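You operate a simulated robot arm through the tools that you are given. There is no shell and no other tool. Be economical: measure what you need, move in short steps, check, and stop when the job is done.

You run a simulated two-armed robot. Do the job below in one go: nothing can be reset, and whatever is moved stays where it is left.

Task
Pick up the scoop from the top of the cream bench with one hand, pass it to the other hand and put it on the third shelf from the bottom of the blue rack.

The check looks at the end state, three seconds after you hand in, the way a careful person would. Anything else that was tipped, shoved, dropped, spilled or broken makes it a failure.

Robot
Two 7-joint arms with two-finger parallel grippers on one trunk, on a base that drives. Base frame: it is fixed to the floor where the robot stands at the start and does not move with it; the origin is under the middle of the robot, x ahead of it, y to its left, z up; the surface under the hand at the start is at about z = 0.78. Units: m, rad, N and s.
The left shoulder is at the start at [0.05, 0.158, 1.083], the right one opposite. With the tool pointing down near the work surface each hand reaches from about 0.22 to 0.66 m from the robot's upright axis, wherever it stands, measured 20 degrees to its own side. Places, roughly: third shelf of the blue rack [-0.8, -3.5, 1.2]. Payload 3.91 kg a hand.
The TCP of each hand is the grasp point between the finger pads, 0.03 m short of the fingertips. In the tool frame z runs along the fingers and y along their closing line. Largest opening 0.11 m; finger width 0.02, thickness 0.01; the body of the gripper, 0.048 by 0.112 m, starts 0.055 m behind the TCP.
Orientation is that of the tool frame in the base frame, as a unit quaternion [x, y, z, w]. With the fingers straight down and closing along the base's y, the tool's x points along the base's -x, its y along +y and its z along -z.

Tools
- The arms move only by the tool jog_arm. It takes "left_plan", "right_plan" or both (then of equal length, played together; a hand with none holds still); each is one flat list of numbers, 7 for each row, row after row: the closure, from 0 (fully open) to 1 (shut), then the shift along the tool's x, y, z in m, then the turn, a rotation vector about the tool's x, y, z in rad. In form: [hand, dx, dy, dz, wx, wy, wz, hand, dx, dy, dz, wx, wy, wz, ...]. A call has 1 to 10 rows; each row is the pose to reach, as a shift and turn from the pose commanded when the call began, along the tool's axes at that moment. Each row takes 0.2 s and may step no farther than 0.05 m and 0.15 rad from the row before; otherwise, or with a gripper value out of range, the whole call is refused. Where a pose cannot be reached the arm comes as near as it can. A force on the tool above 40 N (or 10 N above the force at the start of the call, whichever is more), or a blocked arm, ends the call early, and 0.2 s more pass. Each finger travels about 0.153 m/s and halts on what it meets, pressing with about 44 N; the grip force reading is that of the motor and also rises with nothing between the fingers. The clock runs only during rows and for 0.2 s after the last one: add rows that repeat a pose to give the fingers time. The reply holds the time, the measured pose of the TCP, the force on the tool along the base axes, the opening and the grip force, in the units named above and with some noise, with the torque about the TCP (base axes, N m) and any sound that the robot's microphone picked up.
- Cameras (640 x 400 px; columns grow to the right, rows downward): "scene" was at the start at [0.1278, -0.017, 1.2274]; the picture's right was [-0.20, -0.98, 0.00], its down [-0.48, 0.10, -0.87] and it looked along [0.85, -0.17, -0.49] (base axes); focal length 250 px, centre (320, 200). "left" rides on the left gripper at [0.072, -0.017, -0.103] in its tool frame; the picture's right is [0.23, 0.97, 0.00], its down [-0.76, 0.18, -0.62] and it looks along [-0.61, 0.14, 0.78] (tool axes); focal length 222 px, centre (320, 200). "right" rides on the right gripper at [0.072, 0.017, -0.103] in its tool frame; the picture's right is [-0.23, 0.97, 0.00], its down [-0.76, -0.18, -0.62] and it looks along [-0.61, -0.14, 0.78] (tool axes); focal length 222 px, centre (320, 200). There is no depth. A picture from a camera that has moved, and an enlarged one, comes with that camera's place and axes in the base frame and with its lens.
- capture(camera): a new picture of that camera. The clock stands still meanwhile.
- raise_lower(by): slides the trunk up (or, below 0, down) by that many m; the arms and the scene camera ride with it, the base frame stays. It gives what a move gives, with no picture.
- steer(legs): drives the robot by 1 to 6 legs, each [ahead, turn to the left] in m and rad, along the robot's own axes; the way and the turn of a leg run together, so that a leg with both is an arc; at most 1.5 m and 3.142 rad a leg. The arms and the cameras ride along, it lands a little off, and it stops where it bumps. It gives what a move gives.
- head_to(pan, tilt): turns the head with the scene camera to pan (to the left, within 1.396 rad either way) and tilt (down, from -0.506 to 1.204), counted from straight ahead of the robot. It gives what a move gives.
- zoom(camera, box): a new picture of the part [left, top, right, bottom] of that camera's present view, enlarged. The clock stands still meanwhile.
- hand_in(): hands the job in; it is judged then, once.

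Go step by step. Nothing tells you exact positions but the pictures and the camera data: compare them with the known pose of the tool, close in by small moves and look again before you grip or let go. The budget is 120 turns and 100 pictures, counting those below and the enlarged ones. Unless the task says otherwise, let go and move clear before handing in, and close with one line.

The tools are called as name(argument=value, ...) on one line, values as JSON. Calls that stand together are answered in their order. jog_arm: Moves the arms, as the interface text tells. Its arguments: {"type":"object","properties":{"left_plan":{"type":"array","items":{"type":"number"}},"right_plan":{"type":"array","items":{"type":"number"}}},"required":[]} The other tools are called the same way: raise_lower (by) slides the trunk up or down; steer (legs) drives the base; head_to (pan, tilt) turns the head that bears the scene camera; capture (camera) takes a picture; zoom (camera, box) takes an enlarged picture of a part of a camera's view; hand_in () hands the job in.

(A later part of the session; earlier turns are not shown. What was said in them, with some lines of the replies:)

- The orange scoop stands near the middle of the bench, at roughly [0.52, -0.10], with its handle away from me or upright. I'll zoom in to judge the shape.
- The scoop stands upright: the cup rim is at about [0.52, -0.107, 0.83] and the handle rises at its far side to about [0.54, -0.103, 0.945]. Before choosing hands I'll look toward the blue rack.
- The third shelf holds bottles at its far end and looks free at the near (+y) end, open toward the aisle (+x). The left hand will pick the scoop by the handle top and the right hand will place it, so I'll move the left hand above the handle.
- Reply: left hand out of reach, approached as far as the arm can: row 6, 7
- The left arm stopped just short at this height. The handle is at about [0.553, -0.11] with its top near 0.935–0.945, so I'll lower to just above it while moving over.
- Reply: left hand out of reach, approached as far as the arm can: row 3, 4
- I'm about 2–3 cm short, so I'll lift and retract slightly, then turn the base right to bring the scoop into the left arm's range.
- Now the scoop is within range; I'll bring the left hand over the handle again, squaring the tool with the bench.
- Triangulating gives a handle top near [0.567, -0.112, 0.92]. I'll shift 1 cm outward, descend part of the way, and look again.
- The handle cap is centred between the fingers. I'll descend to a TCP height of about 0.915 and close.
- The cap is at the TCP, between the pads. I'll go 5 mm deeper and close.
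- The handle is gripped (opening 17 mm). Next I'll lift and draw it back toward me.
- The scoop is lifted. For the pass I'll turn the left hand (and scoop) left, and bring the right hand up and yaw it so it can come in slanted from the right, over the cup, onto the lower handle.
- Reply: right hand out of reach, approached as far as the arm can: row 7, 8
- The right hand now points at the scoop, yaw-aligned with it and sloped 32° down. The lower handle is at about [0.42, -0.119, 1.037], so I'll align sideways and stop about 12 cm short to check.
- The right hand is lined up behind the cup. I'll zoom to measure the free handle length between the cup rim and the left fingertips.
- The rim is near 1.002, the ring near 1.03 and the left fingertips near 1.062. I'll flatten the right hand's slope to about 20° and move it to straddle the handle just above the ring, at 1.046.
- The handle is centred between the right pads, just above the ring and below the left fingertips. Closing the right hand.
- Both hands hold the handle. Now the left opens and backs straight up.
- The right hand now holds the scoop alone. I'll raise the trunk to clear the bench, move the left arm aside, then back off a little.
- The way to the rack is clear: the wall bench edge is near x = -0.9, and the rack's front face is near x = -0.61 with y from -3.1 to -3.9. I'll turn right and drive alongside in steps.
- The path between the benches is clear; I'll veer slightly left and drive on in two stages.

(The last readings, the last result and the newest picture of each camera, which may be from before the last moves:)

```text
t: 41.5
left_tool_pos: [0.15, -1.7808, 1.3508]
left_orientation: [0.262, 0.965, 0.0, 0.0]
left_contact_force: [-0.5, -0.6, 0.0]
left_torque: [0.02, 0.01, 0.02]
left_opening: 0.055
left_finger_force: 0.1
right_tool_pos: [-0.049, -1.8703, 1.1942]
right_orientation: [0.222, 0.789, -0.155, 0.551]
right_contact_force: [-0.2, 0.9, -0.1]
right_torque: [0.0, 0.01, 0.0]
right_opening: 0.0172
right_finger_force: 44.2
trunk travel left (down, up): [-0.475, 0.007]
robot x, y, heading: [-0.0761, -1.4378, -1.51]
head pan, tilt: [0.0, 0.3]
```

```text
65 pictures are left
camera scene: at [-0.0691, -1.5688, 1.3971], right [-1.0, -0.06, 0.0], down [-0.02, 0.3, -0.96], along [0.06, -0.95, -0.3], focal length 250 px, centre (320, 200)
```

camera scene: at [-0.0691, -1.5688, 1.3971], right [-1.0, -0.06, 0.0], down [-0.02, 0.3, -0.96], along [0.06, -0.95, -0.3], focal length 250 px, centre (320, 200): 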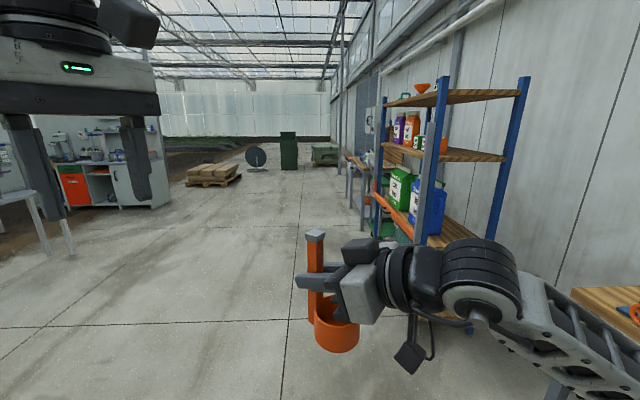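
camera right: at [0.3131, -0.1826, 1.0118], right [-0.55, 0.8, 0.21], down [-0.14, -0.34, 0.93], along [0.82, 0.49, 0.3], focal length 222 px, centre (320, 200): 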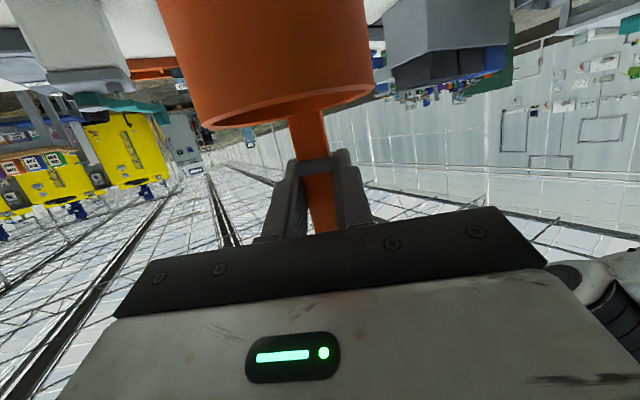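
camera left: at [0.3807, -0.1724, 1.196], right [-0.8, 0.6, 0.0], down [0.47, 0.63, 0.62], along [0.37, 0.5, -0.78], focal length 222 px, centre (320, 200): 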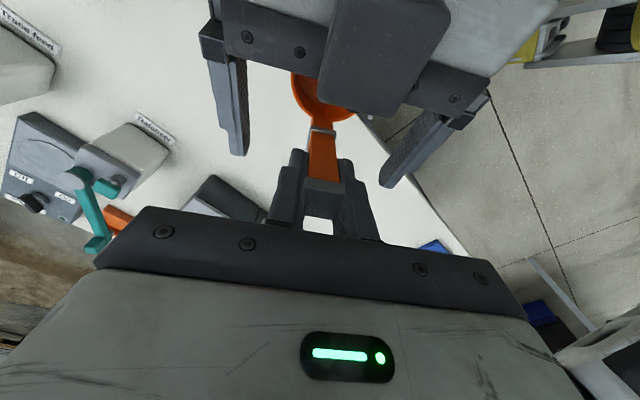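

I'm making progress. I'll veer a bit more left for clearance from the rack and go on until I'm beside it.

steer(legs=[[0, 0.08], [1.5, 0]])

head_to(pan=-1.0, tilt=0.25)

capture(camera="scene")

```text
t: 49.5
left_tool_pos: [0.3915, -3.2758, 1.35]
left_orientation: [0.227, 0.974, -0.001, 0.001]
left_contact_force: [-0.4, 0.3, 0.2]
left_torque: [0.02, 0.02, -0.01]
left_opening: 0.055
left_finger_force: 0.0
right_tool_pos: [0.2, -3.3814, 1.1945]
right_orientation: [0.192, 0.797, -0.134, 0.557]
right_contact_force: [-0.6, -0.1, -0.6]
right_torque: [-0.02, -0.04, 0.01]
right_opening: 0.0173
right_finger_force: 43.6
trunk travel left (down, up): [-0.475, 0.007]
robot x, y, heading: [0.1428, -2.9495, -1.434]
head pan, tilt: [0.0, 0.3]
```

```text
t: 50.8
left_tool_pos: [0.3915, -3.2773, 1.3508]
left_orientation: [0.227, 0.974, 0.0, 0.0]
left_contact_force: [0.2, 0.4, -1.2]
left_torque: [0.01, -0.01, 0.01]
left_opening: 0.0549
left_finger_force: 0.0
right_tool_pos: [0.199, -3.3811, 1.1943]
right_orientation: [0.193, 0.797, -0.135, 0.557]
right_contact_force: [0.3, -0.7, -1.3]
right_torque: [0.0, 0.01, -0.04]
right_opening: 0.0174
right_finger_force: 43.8
trunk travel left (down, up): [-0.475, 0.007]
robot x, y, heading: [0.1408, -2.9524, -1.434]
head pan, tilt: [-1.0, 0.25]
```

```text
64 pictures are left
camera scene: at [0.0731, -3.0494, 1.4019], right [-0.65, 0.76, 0.0], down [0.19, 0.16, -0.97], along [-0.74, -0.63, -0.25], focal length 250 px, centre (320, 200)
```

scene: 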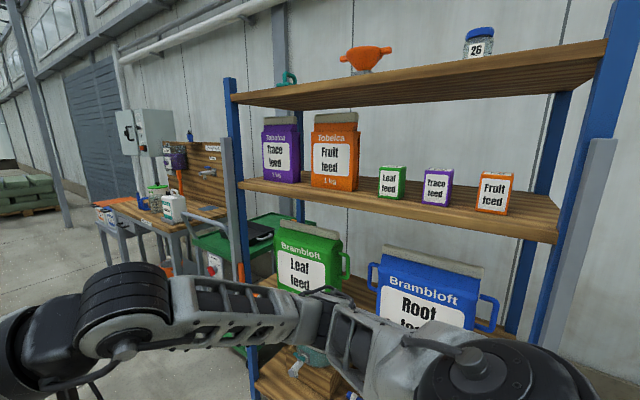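

This is the third shelf: two big bags and three small boxes. I'll zoom in to find a clear patch.

zoom(camera="scene", box=[220, 60, 620, 280])

```text
1.60 times, centred on (420, 170) of scene
camera zoom: at [0.0731, -3.0494, 1.4019], right [-0.65, 0.76, 0.0], down [0.19, 0.16, -0.97], along [-0.74, -0.63, -0.25], focal length 399 px, centre (160, 248)
```

zoom: 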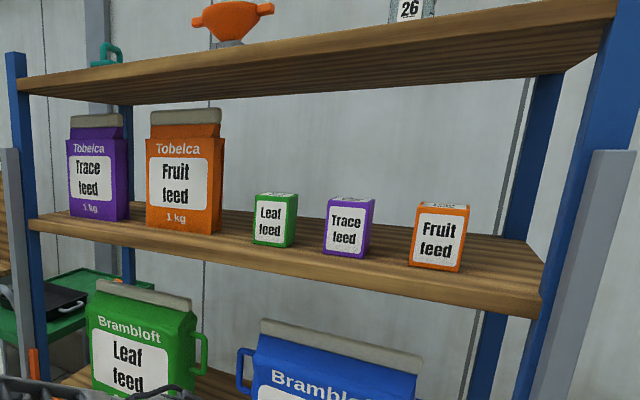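

Each small box sits about 7 cm behind the front edge, and the gap between the big "Fruit feed" bag and the small "Leaf feed" box (y about -3.54 to -3.44) is about 10 cm wide. I'll go on and turn to face the rack for a frontal look.

steer(legs=[[0.65, 0], [0, -0.9], [0, -0.8]])

head_to(pan=0, tilt=0.2)

capture(camera="scene")

```text
t: 58.8
left_tool_pos: [-0.1225, -3.8036, 1.3499]
left_orientation: [0.878, 0.478, -0.001, 0.0]
left_contact_force: [0.6, -0.2, -0.4]
left_torque: [0.0, -0.01, 0.01]
left_opening: 0.0549
left_finger_force: 0.2
right_tool_pos: [-0.2031, -3.6012, 1.1959]
right_orientation: [0.723, 0.387, -0.505, 0.27]
right_contact_force: [-0.1, -0.2, -0.1]
right_torque: [-0.02, -0.02, 0.03]
right_opening: 0.0173
right_finger_force: 43.8
trunk travel left (down, up): [-0.475, 0.007]
robot x, y, heading: [0.2345, -3.59, -3.121]
head pan, tilt: [-1.0, 0.25]
```

```text
t: 60.1
left_tool_pos: [-0.1225, -3.8032, 1.3508]
left_orientation: [0.878, 0.479, 0.0, 0.0]
left_contact_force: [0.7, -1.7, 0.2]
left_torque: [0.02, -0.02, 0.02]
left_opening: 0.0553
left_finger_force: 0.2
right_tool_pos: [-0.2035, -3.6021, 1.1939]
right_orientation: [0.723, 0.386, -0.505, 0.269]
right_contact_force: [-0.2, -0.8, -0.6]
right_torque: [-0.04, 0.03, 0.02]
right_opening: 0.0173
right_finger_force: 43.6
trunk travel left (down, up): [-0.475, 0.007]
robot x, y, heading: [0.2294, -3.5912, -3.123]
head pan, tilt: [0.0, 0.201]
```

```text
62 pictures are left
camera scene: at [0.0976, -3.5932, 1.4064], right [-0.02, 1.0, 0.0], down [0.2, 0.0, -0.98], along [-0.98, -0.02, -0.2], focal length 250 px, centre (320, 200)
```

scene: 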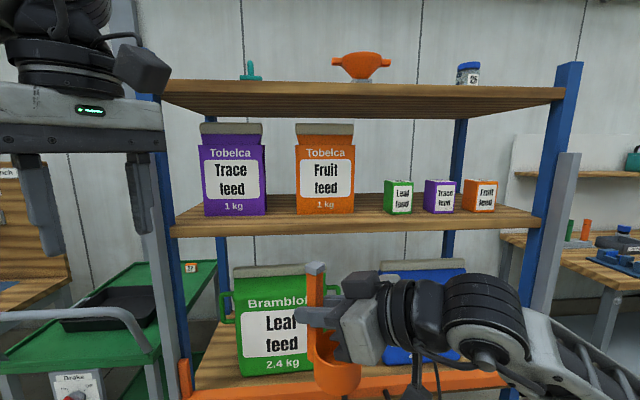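

Good frontal view. I'll zoom on the third shelf to measure the edge, bags and boxes.

zoom(camera="scene", box=[150, 110, 570, 260])

```text
1.52 times, centred on (360, 185) of scene
camera zoom: at [0.0976, -3.5932, 1.4064], right [-0.02, 1.0, 0.0], down [0.2, 0.0, -0.98], along [-0.98, -0.02, -0.2], focal length 380 px, centre (259, 223)
```

zoom: 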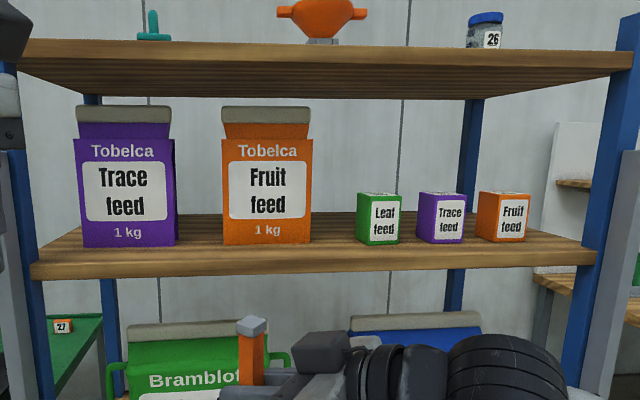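

The shelf top is at z ≈ 1.20. Its front edge runs slightly skewed, with x ≈ -0.61 at y = -3.46, and there is a 9–10 cm gap centred near y = -3.45. I'll swing the right hand to face the rack squarely and raise it, and pull the left hand back.

jog_arm(left_plan=[0.5, 0.014, 0.021, 0, 0, 0, 0, 0.5, 0.027, 0.042, 0, 0, 0, 0, 0.5, 0.04, 0.063, 0, 0, 0, 0, 0.5, 0.054, 0.084, 0, 0, 0, 0, 0.5, 0.054, 0.084, 0, 0, 0, 0, 0.5, 0.054, 0.084, 0, 0, 0, 0, 0.5, 0.054, 0.084, 0, 0, 0, 0, 0.5, 0.054, 0.084, 0, 0, 0, 0], right_plan=[1, -0.0136, -0.0144, -0.0233, 0.116, 0, 0.0424, 1, -0.0271, -0.0289, -0.0466, 0.232, 0, 0.0849, 1, -0.0407, -0.0433, -0.0699, 0.3476, 0, 0.1273, 1, -0.0543, -0.0577, -0.0931, 0.4634, 0, 0.1697, 1, -0.0679, -0.0721, -0.1164, 0.5793, 0, 0.2121, 1, -0.0814, -0.0866, -0.1397, 0.695, 0, 0.2546, 1, -0.095, -0.101, -0.163, 0.811, 0, 0.297, 1, -0.095, -0.101, -0.163, 0.811, 0, 0.297])

capture(camera="scene")

capture(camera="right")

```text
t: 61.9
left_tool_pos: [-0.0213, -3.8066, 1.3505]
left_orientation: [0.878, 0.478, 0.0, 0.001]
left_contact_force: [-0.6, 0.1, -0.5]
left_torque: [-0.03, 0.01, -0.01]
left_opening: 0.0549
left_finger_force: 0.1
right_tool_pos: [-0.2181, -3.4439, 1.3413]
right_orientation: [0.819, 0.048, -0.571, 0.034]
right_contact_force: [-0.1, 0.5, -0.5]
right_torque: [0.02, 0.0, -0.02]
right_opening: 0.017
right_finger_force: 43.7
trunk travel left (down, up): [-0.475, 0.007]
robot x, y, heading: [0.2347, -3.5909, -3.12]
head pan, tilt: [0.0, 0.201]
```

```text
60 pictures are left
camera scene: at [0.0975, -3.5933, 1.4064], right [-0.02, 1.0, 0.0], down [0.2, 0.0, -0.98], along [-0.98, -0.02, -0.2], focal length 250 px, centre (320, 200)
```

scene: 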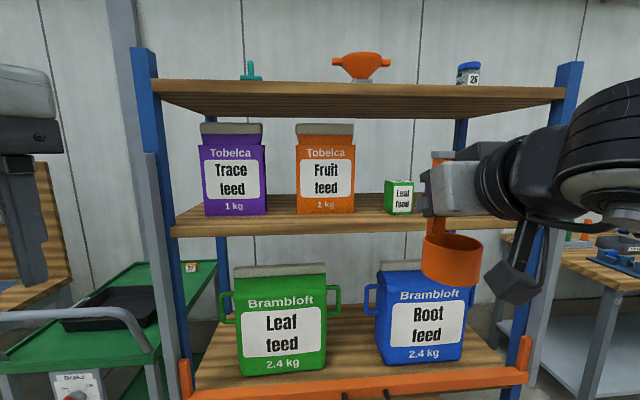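

```text
59 pictures are left
camera right: at [-0.0964, -3.4487, 1.3088], right [0.03, -0.98, 0.21], down [0.3, 0.21, 0.93], along [-0.95, 0.03, 0.3], focal length 222 px, centre (320, 200)
```

right: 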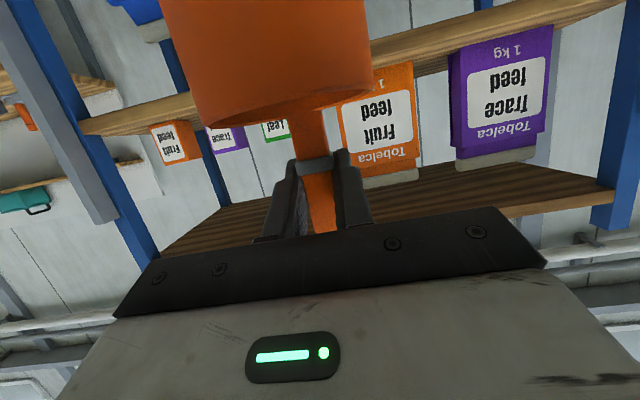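

The hand is square to the rack (yaw -173°). I'll drive forward 0.30 m and re-measure.

steer(legs=[[0.3, 0]])

capture(camera="scene")

capture(camera="right")

```text
t: 63.9
left_tool_pos: [-0.3234, -3.814, 1.35]
left_orientation: [0.877, 0.48, 0.0, 0.0]
left_contact_force: [-0.1, -1.0, 0.7]
left_torque: [-0.02, -0.02, -0.01]
left_opening: 0.055
left_finger_force: 0.1
right_tool_pos: [-0.5206, -3.4534, 1.3408]
right_orientation: [0.818, 0.049, -0.572, 0.034]
right_contact_force: [-0.2, 0.2, -0.9]
right_torque: [0.01, 0.02, 0.0]
right_opening: 0.0172
right_finger_force: 44.2
trunk travel left (down, up): [-0.475, 0.007]
robot x, y, heading: [-0.0682, -3.5974, -3.118]
head pan, tilt: [0.0, 0.201]
```

```text
58 pictures are left
camera scene: at [-0.2036, -3.6006, 1.4064], right [-0.02, 1.0, 0.0], down [0.2, 0.0, -0.98], along [-0.98, -0.02, -0.2], focal length 250 px, centre (320, 200)
```

scene: 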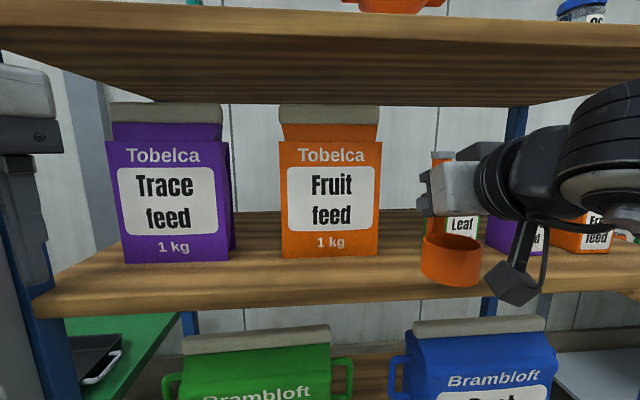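

```text
57 pictures are left
camera right: at [-0.3978, -3.4568, 1.3084], right [0.04, -0.98, 0.21], down [0.3, 0.22, 0.93], along [-0.95, 0.03, 0.3], focal length 222 px, centre (320, 200)
```

right: 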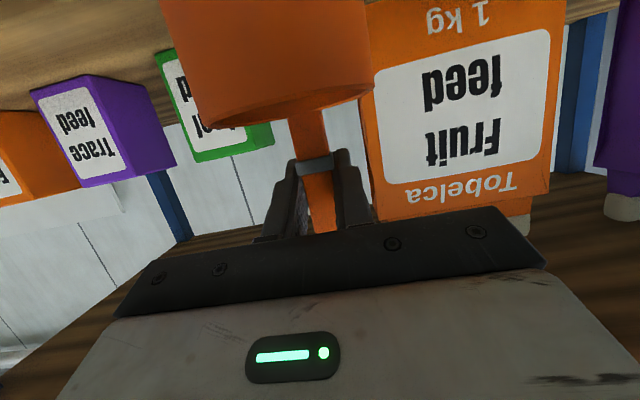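

I need a better estimate of shelf height and edge, so I'll zoom on this closer view.

zoom(camera="scene", box=[260, 190, 500, 340])

```text
2.67 times, centred on (380, 265) of scene
camera zoom: at [-0.2036, -3.6006, 1.4064], right [-0.02, 1.0, 0.0], down [0.2, 0.0, -0.98], along [-0.98, -0.02, -0.2], focal length 665 px, centre (160, 27)
```

zoom: 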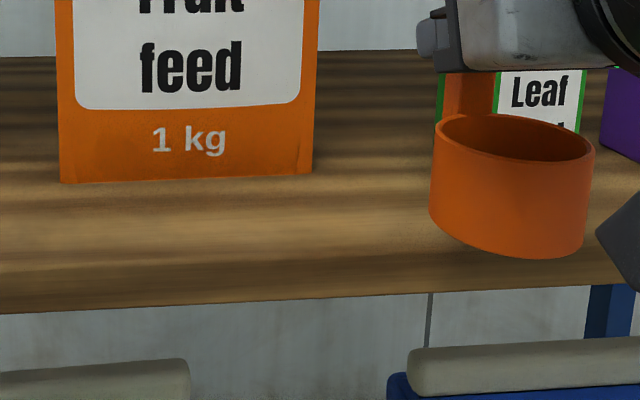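

Re-triangulating gives a shelf top at z ≈ 1.225, a front edge at x ≈ -0.51 here, fronts of bag and box at x ≈ -0.61, and a gap of y -3.51 to -3.43. I'll advance the scoop about 8 cm, still hovering, to handle position [-0.60, -3.468].

jog_arm(right_plan=[1, -0.007, 0.002, 0.02, 0, 0, 0, 1, -0.014, 0.004, 0.045, 0, 0, 0, 1, -0.022, 0.005, 0.077, 0, 0, 0, 1, -0.022, 0.005, 0.077, 0, 0, 0])

zoom(camera="scene", box=[260, 150, 520, 330])

capture(camera="right")

```text
t: 64.9
left_tool_pos: [-0.3218, -3.8137, 1.3509]
left_orientation: [0.878, 0.479, 0.0, -0.001]
left_contact_force: [0.5, -0.2, 0.1]
left_torque: [0.02, 0.02, 0.03]
left_opening: 0.0551
left_finger_force: 0.1
right_tool_pos: [-0.5991, -3.47, 1.3366]
right_orientation: [0.818, 0.049, -0.573, 0.034]
right_contact_force: [0.6, 0.6, -0.4]
right_torque: [0.02, 0.02, 0.0]
right_opening: 0.0171
right_finger_force: 44.2
trunk travel left (down, up): [-0.475, 0.007]
robot x, y, heading: [-0.0684, -3.5974, -3.114]
head pan, tilt: [0.0, 0.201]
```

```text
2.22 times, centred on (390, 240) of scene
camera zoom: at [-0.2026, -3.6004, 1.4065], right [-0.02, 1.0, 0.0], down [0.2, 0.0, -0.98], along [-0.98, -0.02, -0.2], focal length 554 px, centre (164, 111)
```

zoom: 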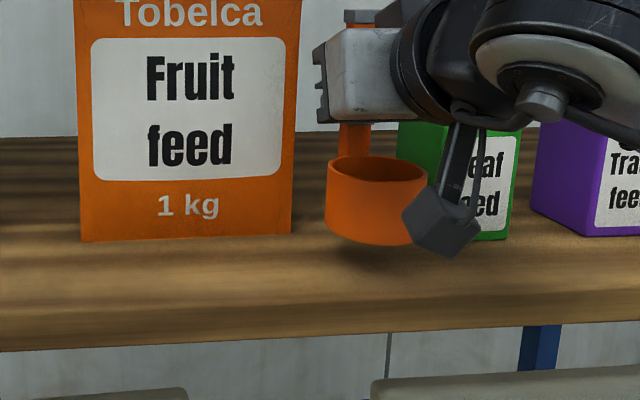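

```text
54 pictures are left
camera right: at [-0.476, -3.4723, 1.3033], right [0.04, -0.98, 0.21], down [0.3, 0.22, 0.93], along [-0.95, 0.03, 0.3], focal length 222 px, centre (320, 200)
```

right: 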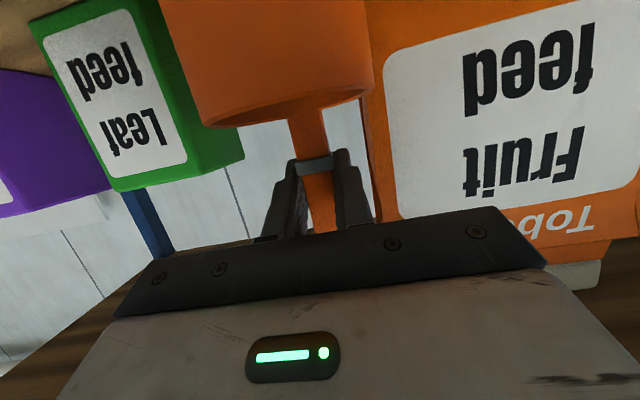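

The cup hovers over the front strip with the handle in the gap. I'll nudge it 4 mm right and 5 mm deeper, then lower most of the way.

jog_arm(right_plan=[1, -0.0017, -0.004, 0.005, 0, 0, 0, 1, 0.0086, -0.004, 0.0088, 0, 0, 0, 1, 0.0172, -0.004, 0.012, 0, 0, 0, 1, 0.0172, -0.004, 0.012, 0, 0, 0])

zoom(camera="scene", box=[260, 150, 520, 330])

capture(camera="right")

```text
t: 65.9
left_tool_pos: [-0.3214, -3.8133, 1.351]
left_orientation: [0.878, 0.479, 0.0, 0.0]
left_contact_force: [0.3, 0.6, 0.8]
left_torque: [-0.03, 0.02, -0.02]
left_opening: 0.055
left_finger_force: 0.1
right_tool_pos: [-0.6064, -3.4658, 1.3145]
right_orientation: [0.818, 0.05, -0.572, 0.035]
right_contact_force: [0.3, 0.7, -0.9]
right_torque: [0.0, 0.02, 0.01]
right_opening: 0.0173
right_finger_force: 44.2
trunk travel left (down, up): [-0.475, 0.007]
robot x, y, heading: [-0.0658, -3.5964, -3.119]
head pan, tilt: [0.0, 0.201]
```

```text
2.22 times, centred on (390, 240) of scene
camera zoom: at [-0.203, -3.6007, 1.4064], right [-0.02, 1.0, 0.0], down [0.2, 0.0, -0.98], along [-0.98, -0.02, -0.2], focal length 554 px, centre (164, 111)
```

zoom: 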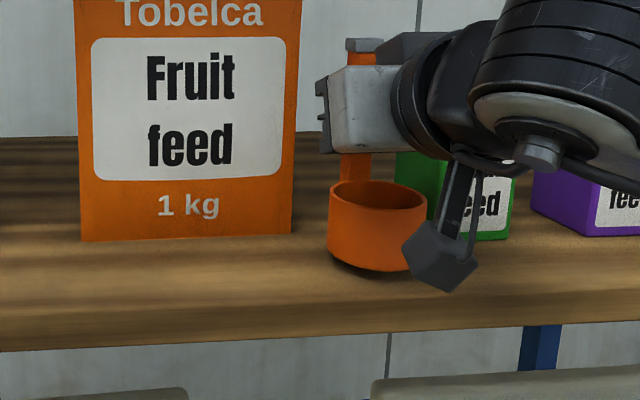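

```text
52 pictures are left
camera right: at [-0.4819, -3.4684, 1.2823], right [0.04, -0.98, 0.21], down [0.3, 0.22, 0.93], along [-0.95, 0.03, 0.3], focal length 222 px, centre (320, 200)
```

right: 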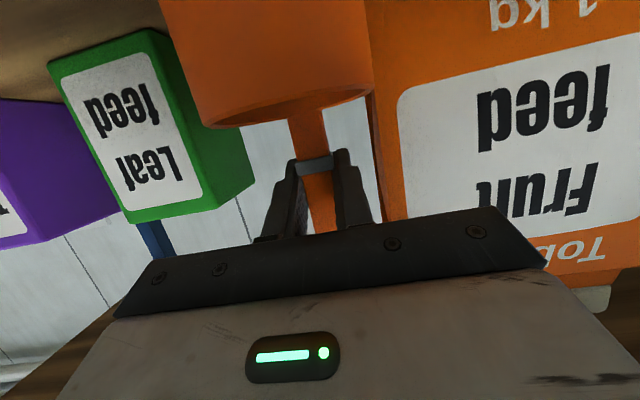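

The cup is a few millimetres above the shelf. I'll lower in small steps until the force shows contact.

jog_arm(right_plan=[1, 0.0019, 0, 0.0007, 0, 0, 0, 1, 0.0038, 0, 0.0014, 0, 0, 0, 1, 0.0038, 0, 0.0014, 0, 0, 0])

```text
t: 66.7
left_tool_pos: [-0.3205, -3.8131, 1.3499]
left_orientation: [0.877, 0.48, 0.001, 0.0]
left_contact_force: [0.8, -0.8, 0.7]
left_torque: [-0.03, 0.03, 0.01]
left_opening: 0.0548
left_finger_force: 0.1
right_tool_pos: [-0.6043, -3.4651, 1.3099]
right_orientation: [0.818, 0.05, -0.572, 0.035]
right_contact_force: [0.1, 0.2, -0.4]
right_torque: [-0.01, 0.02, 0.02]
right_opening: 0.0173
right_finger_force: 43.9
trunk travel left (down, up): [-0.475, 0.007]
robot x, y, heading: [-0.0718, -3.5999, -3.121]
head pan, tilt: [0.0, 0.201]
```

jog_arm(right_plan=[1, 0.0019, 0, 0.0007, 0, 0, 0, 1, 0.0038, 0, 0.0014, 0, 0, 0, 1, 0.0038, 0, 0.0014, 0, 0, 0])

zoom(camera="scene", box=[350, 200, 510, 320])

```text
t: 67.5
left_tool_pos: [-0.3196, -3.8135, 1.3503]
left_orientation: [0.877, 0.48, 0.001, 0.001]
left_contact_force: [-1.1, -0.3, 0.0]
left_torque: [0.03, -0.02, 0.04]
left_opening: 0.0546
left_finger_force: 0.0
right_tool_pos: [-0.6048, -3.465, 1.3064]
right_orientation: [0.818, 0.049, -0.571, 0.035]
right_contact_force: [-0.4, 0.4, 0.0]
right_torque: [0.02, -0.02, 0.02]
right_opening: 0.0173
right_finger_force: 44.3
trunk travel left (down, up): [-0.475, 0.007]
robot x, y, heading: [-0.0696, -3.6011, -3.121]
head pan, tilt: [0.0, 0.201]
```

```text
3.33 times, centred on (430, 260) of scene
camera zoom: at [-0.2029, -3.6006, 1.4064], right [-0.02, 1.0, 0.0], down [0.2, 0.0, -0.98], along [-0.98, -0.02, -0.2], focal length 832 px, centre (-47, 0)
```

zoom: 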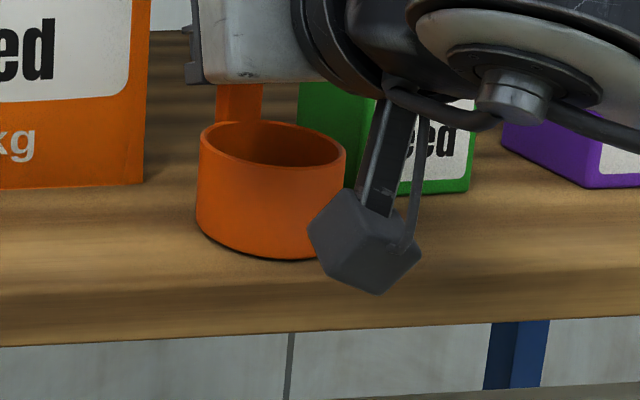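

It's nearly touching; continuing down in 2 mm steps.

jog_arm(right_plan=[1, 0.0019, 0, 0.0007, 0, 0, 0, 1, 0.0019, 0, 0.0007, 0, 0, 0])

jog_arm(right_plan=[1, 0.0014, 0, 0.0005, 0, 0, 0, 1, 0.0014, 0, 0.0005, 0, 0, 0])

```text
t: 68.1
left_tool_pos: [-0.3198, -3.8129, 1.3491]
left_orientation: [0.877, 0.48, 0.0, 0.001]
left_contact_force: [0.1, 0.5, 0.6]
left_torque: [0.04, 0.0, 0.01]
left_opening: 0.0551
left_finger_force: 0.0
right_tool_pos: [-0.6044, -3.4651, 1.3043]
right_orientation: [0.818, 0.05, -0.572, 0.035]
right_contact_force: [-0.8, -0.1, 1.8]
right_torque: [0.03, -0.1, 0.0]
right_opening: 0.0173
right_finger_force: 43.9
trunk travel left (down, up): [-0.475, 0.007]
robot x, y, heading: [-0.0727, -3.5986, -3.116]
head pan, tilt: [0.0, 0.201]
```

```text
t: 68.7
left_tool_pos: [-0.3216, -3.8134, 1.3515]
left_orientation: [0.877, 0.48, -0.001, 0.0]
left_contact_force: [0.3, 0.5, -0.1]
left_torque: [-0.02, -0.03, 0.02]
left_opening: 0.0552
left_finger_force: 0.1
right_tool_pos: [-0.605, -3.4647, 1.3047]
right_orientation: [0.817, 0.049, -0.573, 0.034]
right_contact_force: [-2.4, -1.2, 7.8]
right_torque: [0.06, -0.25, -0.01]
right_opening: 0.0172
right_finger_force: 44.1
trunk travel left (down, up): [-0.475, 0.007]
robot x, y, heading: [-0.0701, -3.5993, -3.12]
head pan, tilt: [0.0, 0.201]
```

Contact reached (about 8 N up). I'll ease off 1 mm and open the fingers just a little.

jog_arm(right_plan=[1, -0.0009, 0, -0.0003, 0, 0, 0, 0.84, -0.0009, 0, -0.0003, 0, 0, 0, 0.8, -0.0009, 0, -0.0003, 0, 0, 0, 0.75, -0.0009, 0, -0.0003, 0, 0, 0, 0.68, -0.0009, 0, -0.0003, 0, 0, 0, 0.68, -0.0009, 0, -0.0003, 0, 0, 0])

capture(camera="right")

zoom(camera="scene", box=[350, 200, 510, 320])

```text
t: 70.1
left_tool_pos: [-0.3215, -3.8118, 1.3505]
left_orientation: [0.878, 0.479, 0.0, -0.001]
left_contact_force: [0.8, 0.5, -1.0]
left_torque: [-0.03, -0.04, 0.0]
left_opening: 0.0551
left_finger_force: 0.0
right_tool_pos: [-0.6047, -3.4646, 1.3043]
right_orientation: [0.818, 0.049, -0.572, 0.034]
right_contact_force: [-0.4, 0.8, -0.1]
right_torque: [0.01, 0.03, 0.01]
right_opening: 0.0354
right_finger_force: 0.0
trunk travel left (down, up): [-0.475, 0.007]
robot x, y, heading: [-0.0688, -3.6013, -3.114]
head pan, tilt: [0.0, 0.201]
```

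```text
50 pictures are left
camera right: at [-0.4815, -3.4674, 1.2719], right [0.04, -0.98, 0.21], down [0.3, 0.22, 0.93], along [-0.95, 0.03, 0.3], focal length 222 px, centre (320, 200)
```

right: 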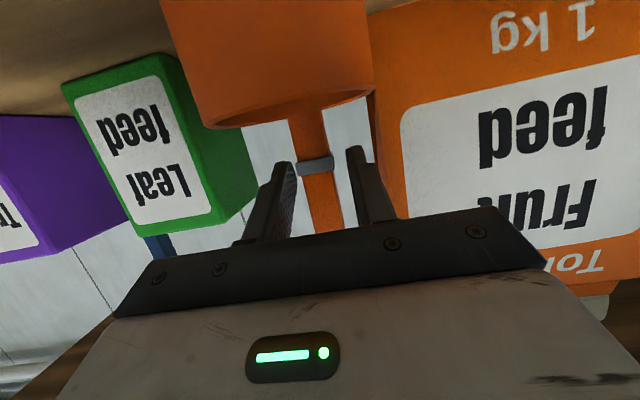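

```text
3.33 times, centred on (430, 260) of scene
camera zoom: at [-0.2029, -3.6006, 1.4065], right [-0.02, 1.0, 0.0], down [0.2, 0.0, -0.98], along [-0.98, -0.02, -0.2], focal length 832 px, centre (-47, 0)
```

zoom: 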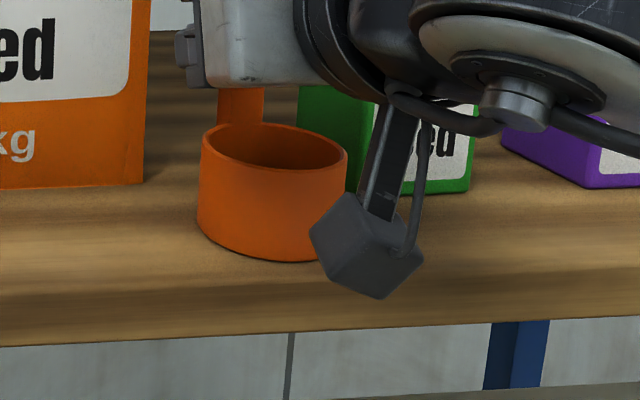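

The scoop stands on its own and both pads are clear of the handle. I'll back out along the tool axis.

jog_arm(right_plan=[0.68, 0, 0, -0.015, 0, 0, 0, 0.68, 0, 0, -0.035, 0, 0, 0, 0.68, 0, 0, -0.06, 0, 0, 0, 0.68, 0, 0, -0.095, 0, 0, 0, 0.68, 0, 0, -0.135, 0, 0, 0, 0.68, 0, 0, -0.17, 0, 0, 0])

capture(camera="scene")

```text
t: 71.5
left_tool_pos: [-0.3203, -3.8132, 1.3503]
left_orientation: [0.877, 0.48, 0.0, -0.001]
left_contact_force: [0.3, 0.5, 0.7]
left_torque: [-0.02, 0.03, 0.0]
left_opening: 0.0548
left_finger_force: 0.1
right_tool_pos: [-0.4475, -3.4433, 1.3629]
right_orientation: [0.818, 0.05, -0.572, 0.034]
right_contact_force: [0.0, 0.0, 0.9]
right_torque: [-0.01, 0.02, -0.01]
right_opening: 0.0355
right_finger_force: 0.0
trunk travel left (down, up): [-0.475, 0.007]
robot x, y, heading: [-0.0689, -3.5972, -3.121]
head pan, tilt: [0.0, 0.201]
```

```text
48 pictures are left
camera scene: at [-0.2023, -3.6007, 1.4065], right [-0.02, 1.0, 0.0], down [0.2, 0.0, -0.98], along [-0.98, -0.02, -0.2], focal length 250 px, centre (320, 200)
```

scene: 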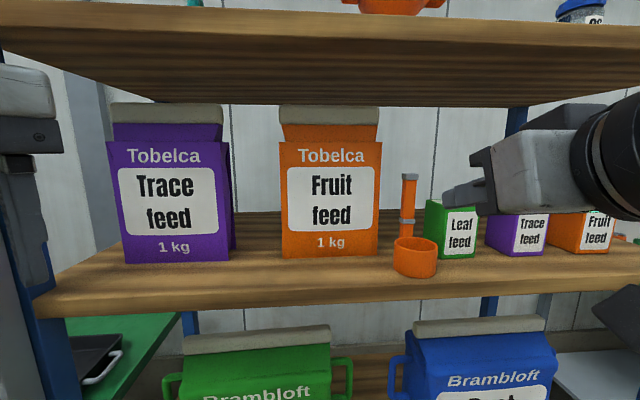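

The scoop stands upright on the third shelf and the bags and boxes haven't moved. I'll back the robot clear and confirm.

steer(legs=[[-0.3, 0]])

capture(camera="scene")

```text
t: 73.6
left_tool_pos: [-0.0193, -3.8056, 1.3498]
left_orientation: [0.877, 0.48, 0.0, -0.001]
left_contact_force: [0.4, 0.5, 0.7]
left_torque: [-0.03, 0.0, 0.0]
left_opening: 0.055
left_finger_force: 0.0
right_tool_pos: [-0.1457, -3.438, 1.3631]
right_orientation: [0.818, 0.05, -0.573, 0.035]
right_contact_force: [0.8, 0.4, -0.7]
right_torque: [-0.02, 0.03, 0.02]
right_opening: 0.0352
right_finger_force: 0.0
trunk travel left (down, up): [-0.475, 0.007]
robot x, y, heading: [0.2315, -3.5919, -3.112]
head pan, tilt: [0.0, 0.201]
```

```text
47 pictures are left
camera scene: at [0.0982, -3.5932, 1.4065], right [-0.03, 1.0, 0.0], down [0.2, 0.01, -0.98], along [-0.98, -0.03, -0.2], focal length 250 px, centre (320, 200)
```

scene: 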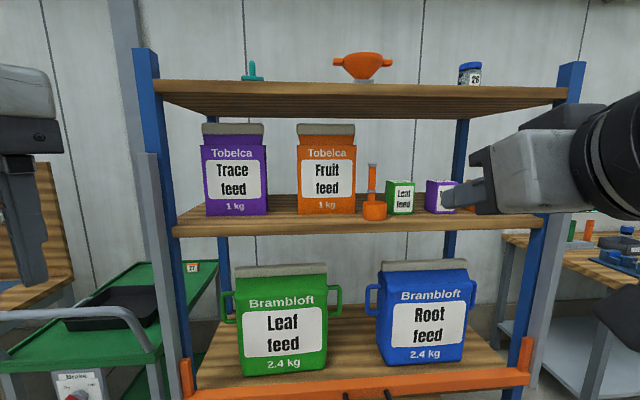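

The scoop is standing on the third of the four shelves, nothing else has been disturbed, and both hands are clear. Handing in.

hand_in()

```text
The job is handed in.
```

The left hand picked up the scoop and passed it to the right, which stood it upright on the third shelf of the blue rack; the last picture shows nothing else moved.
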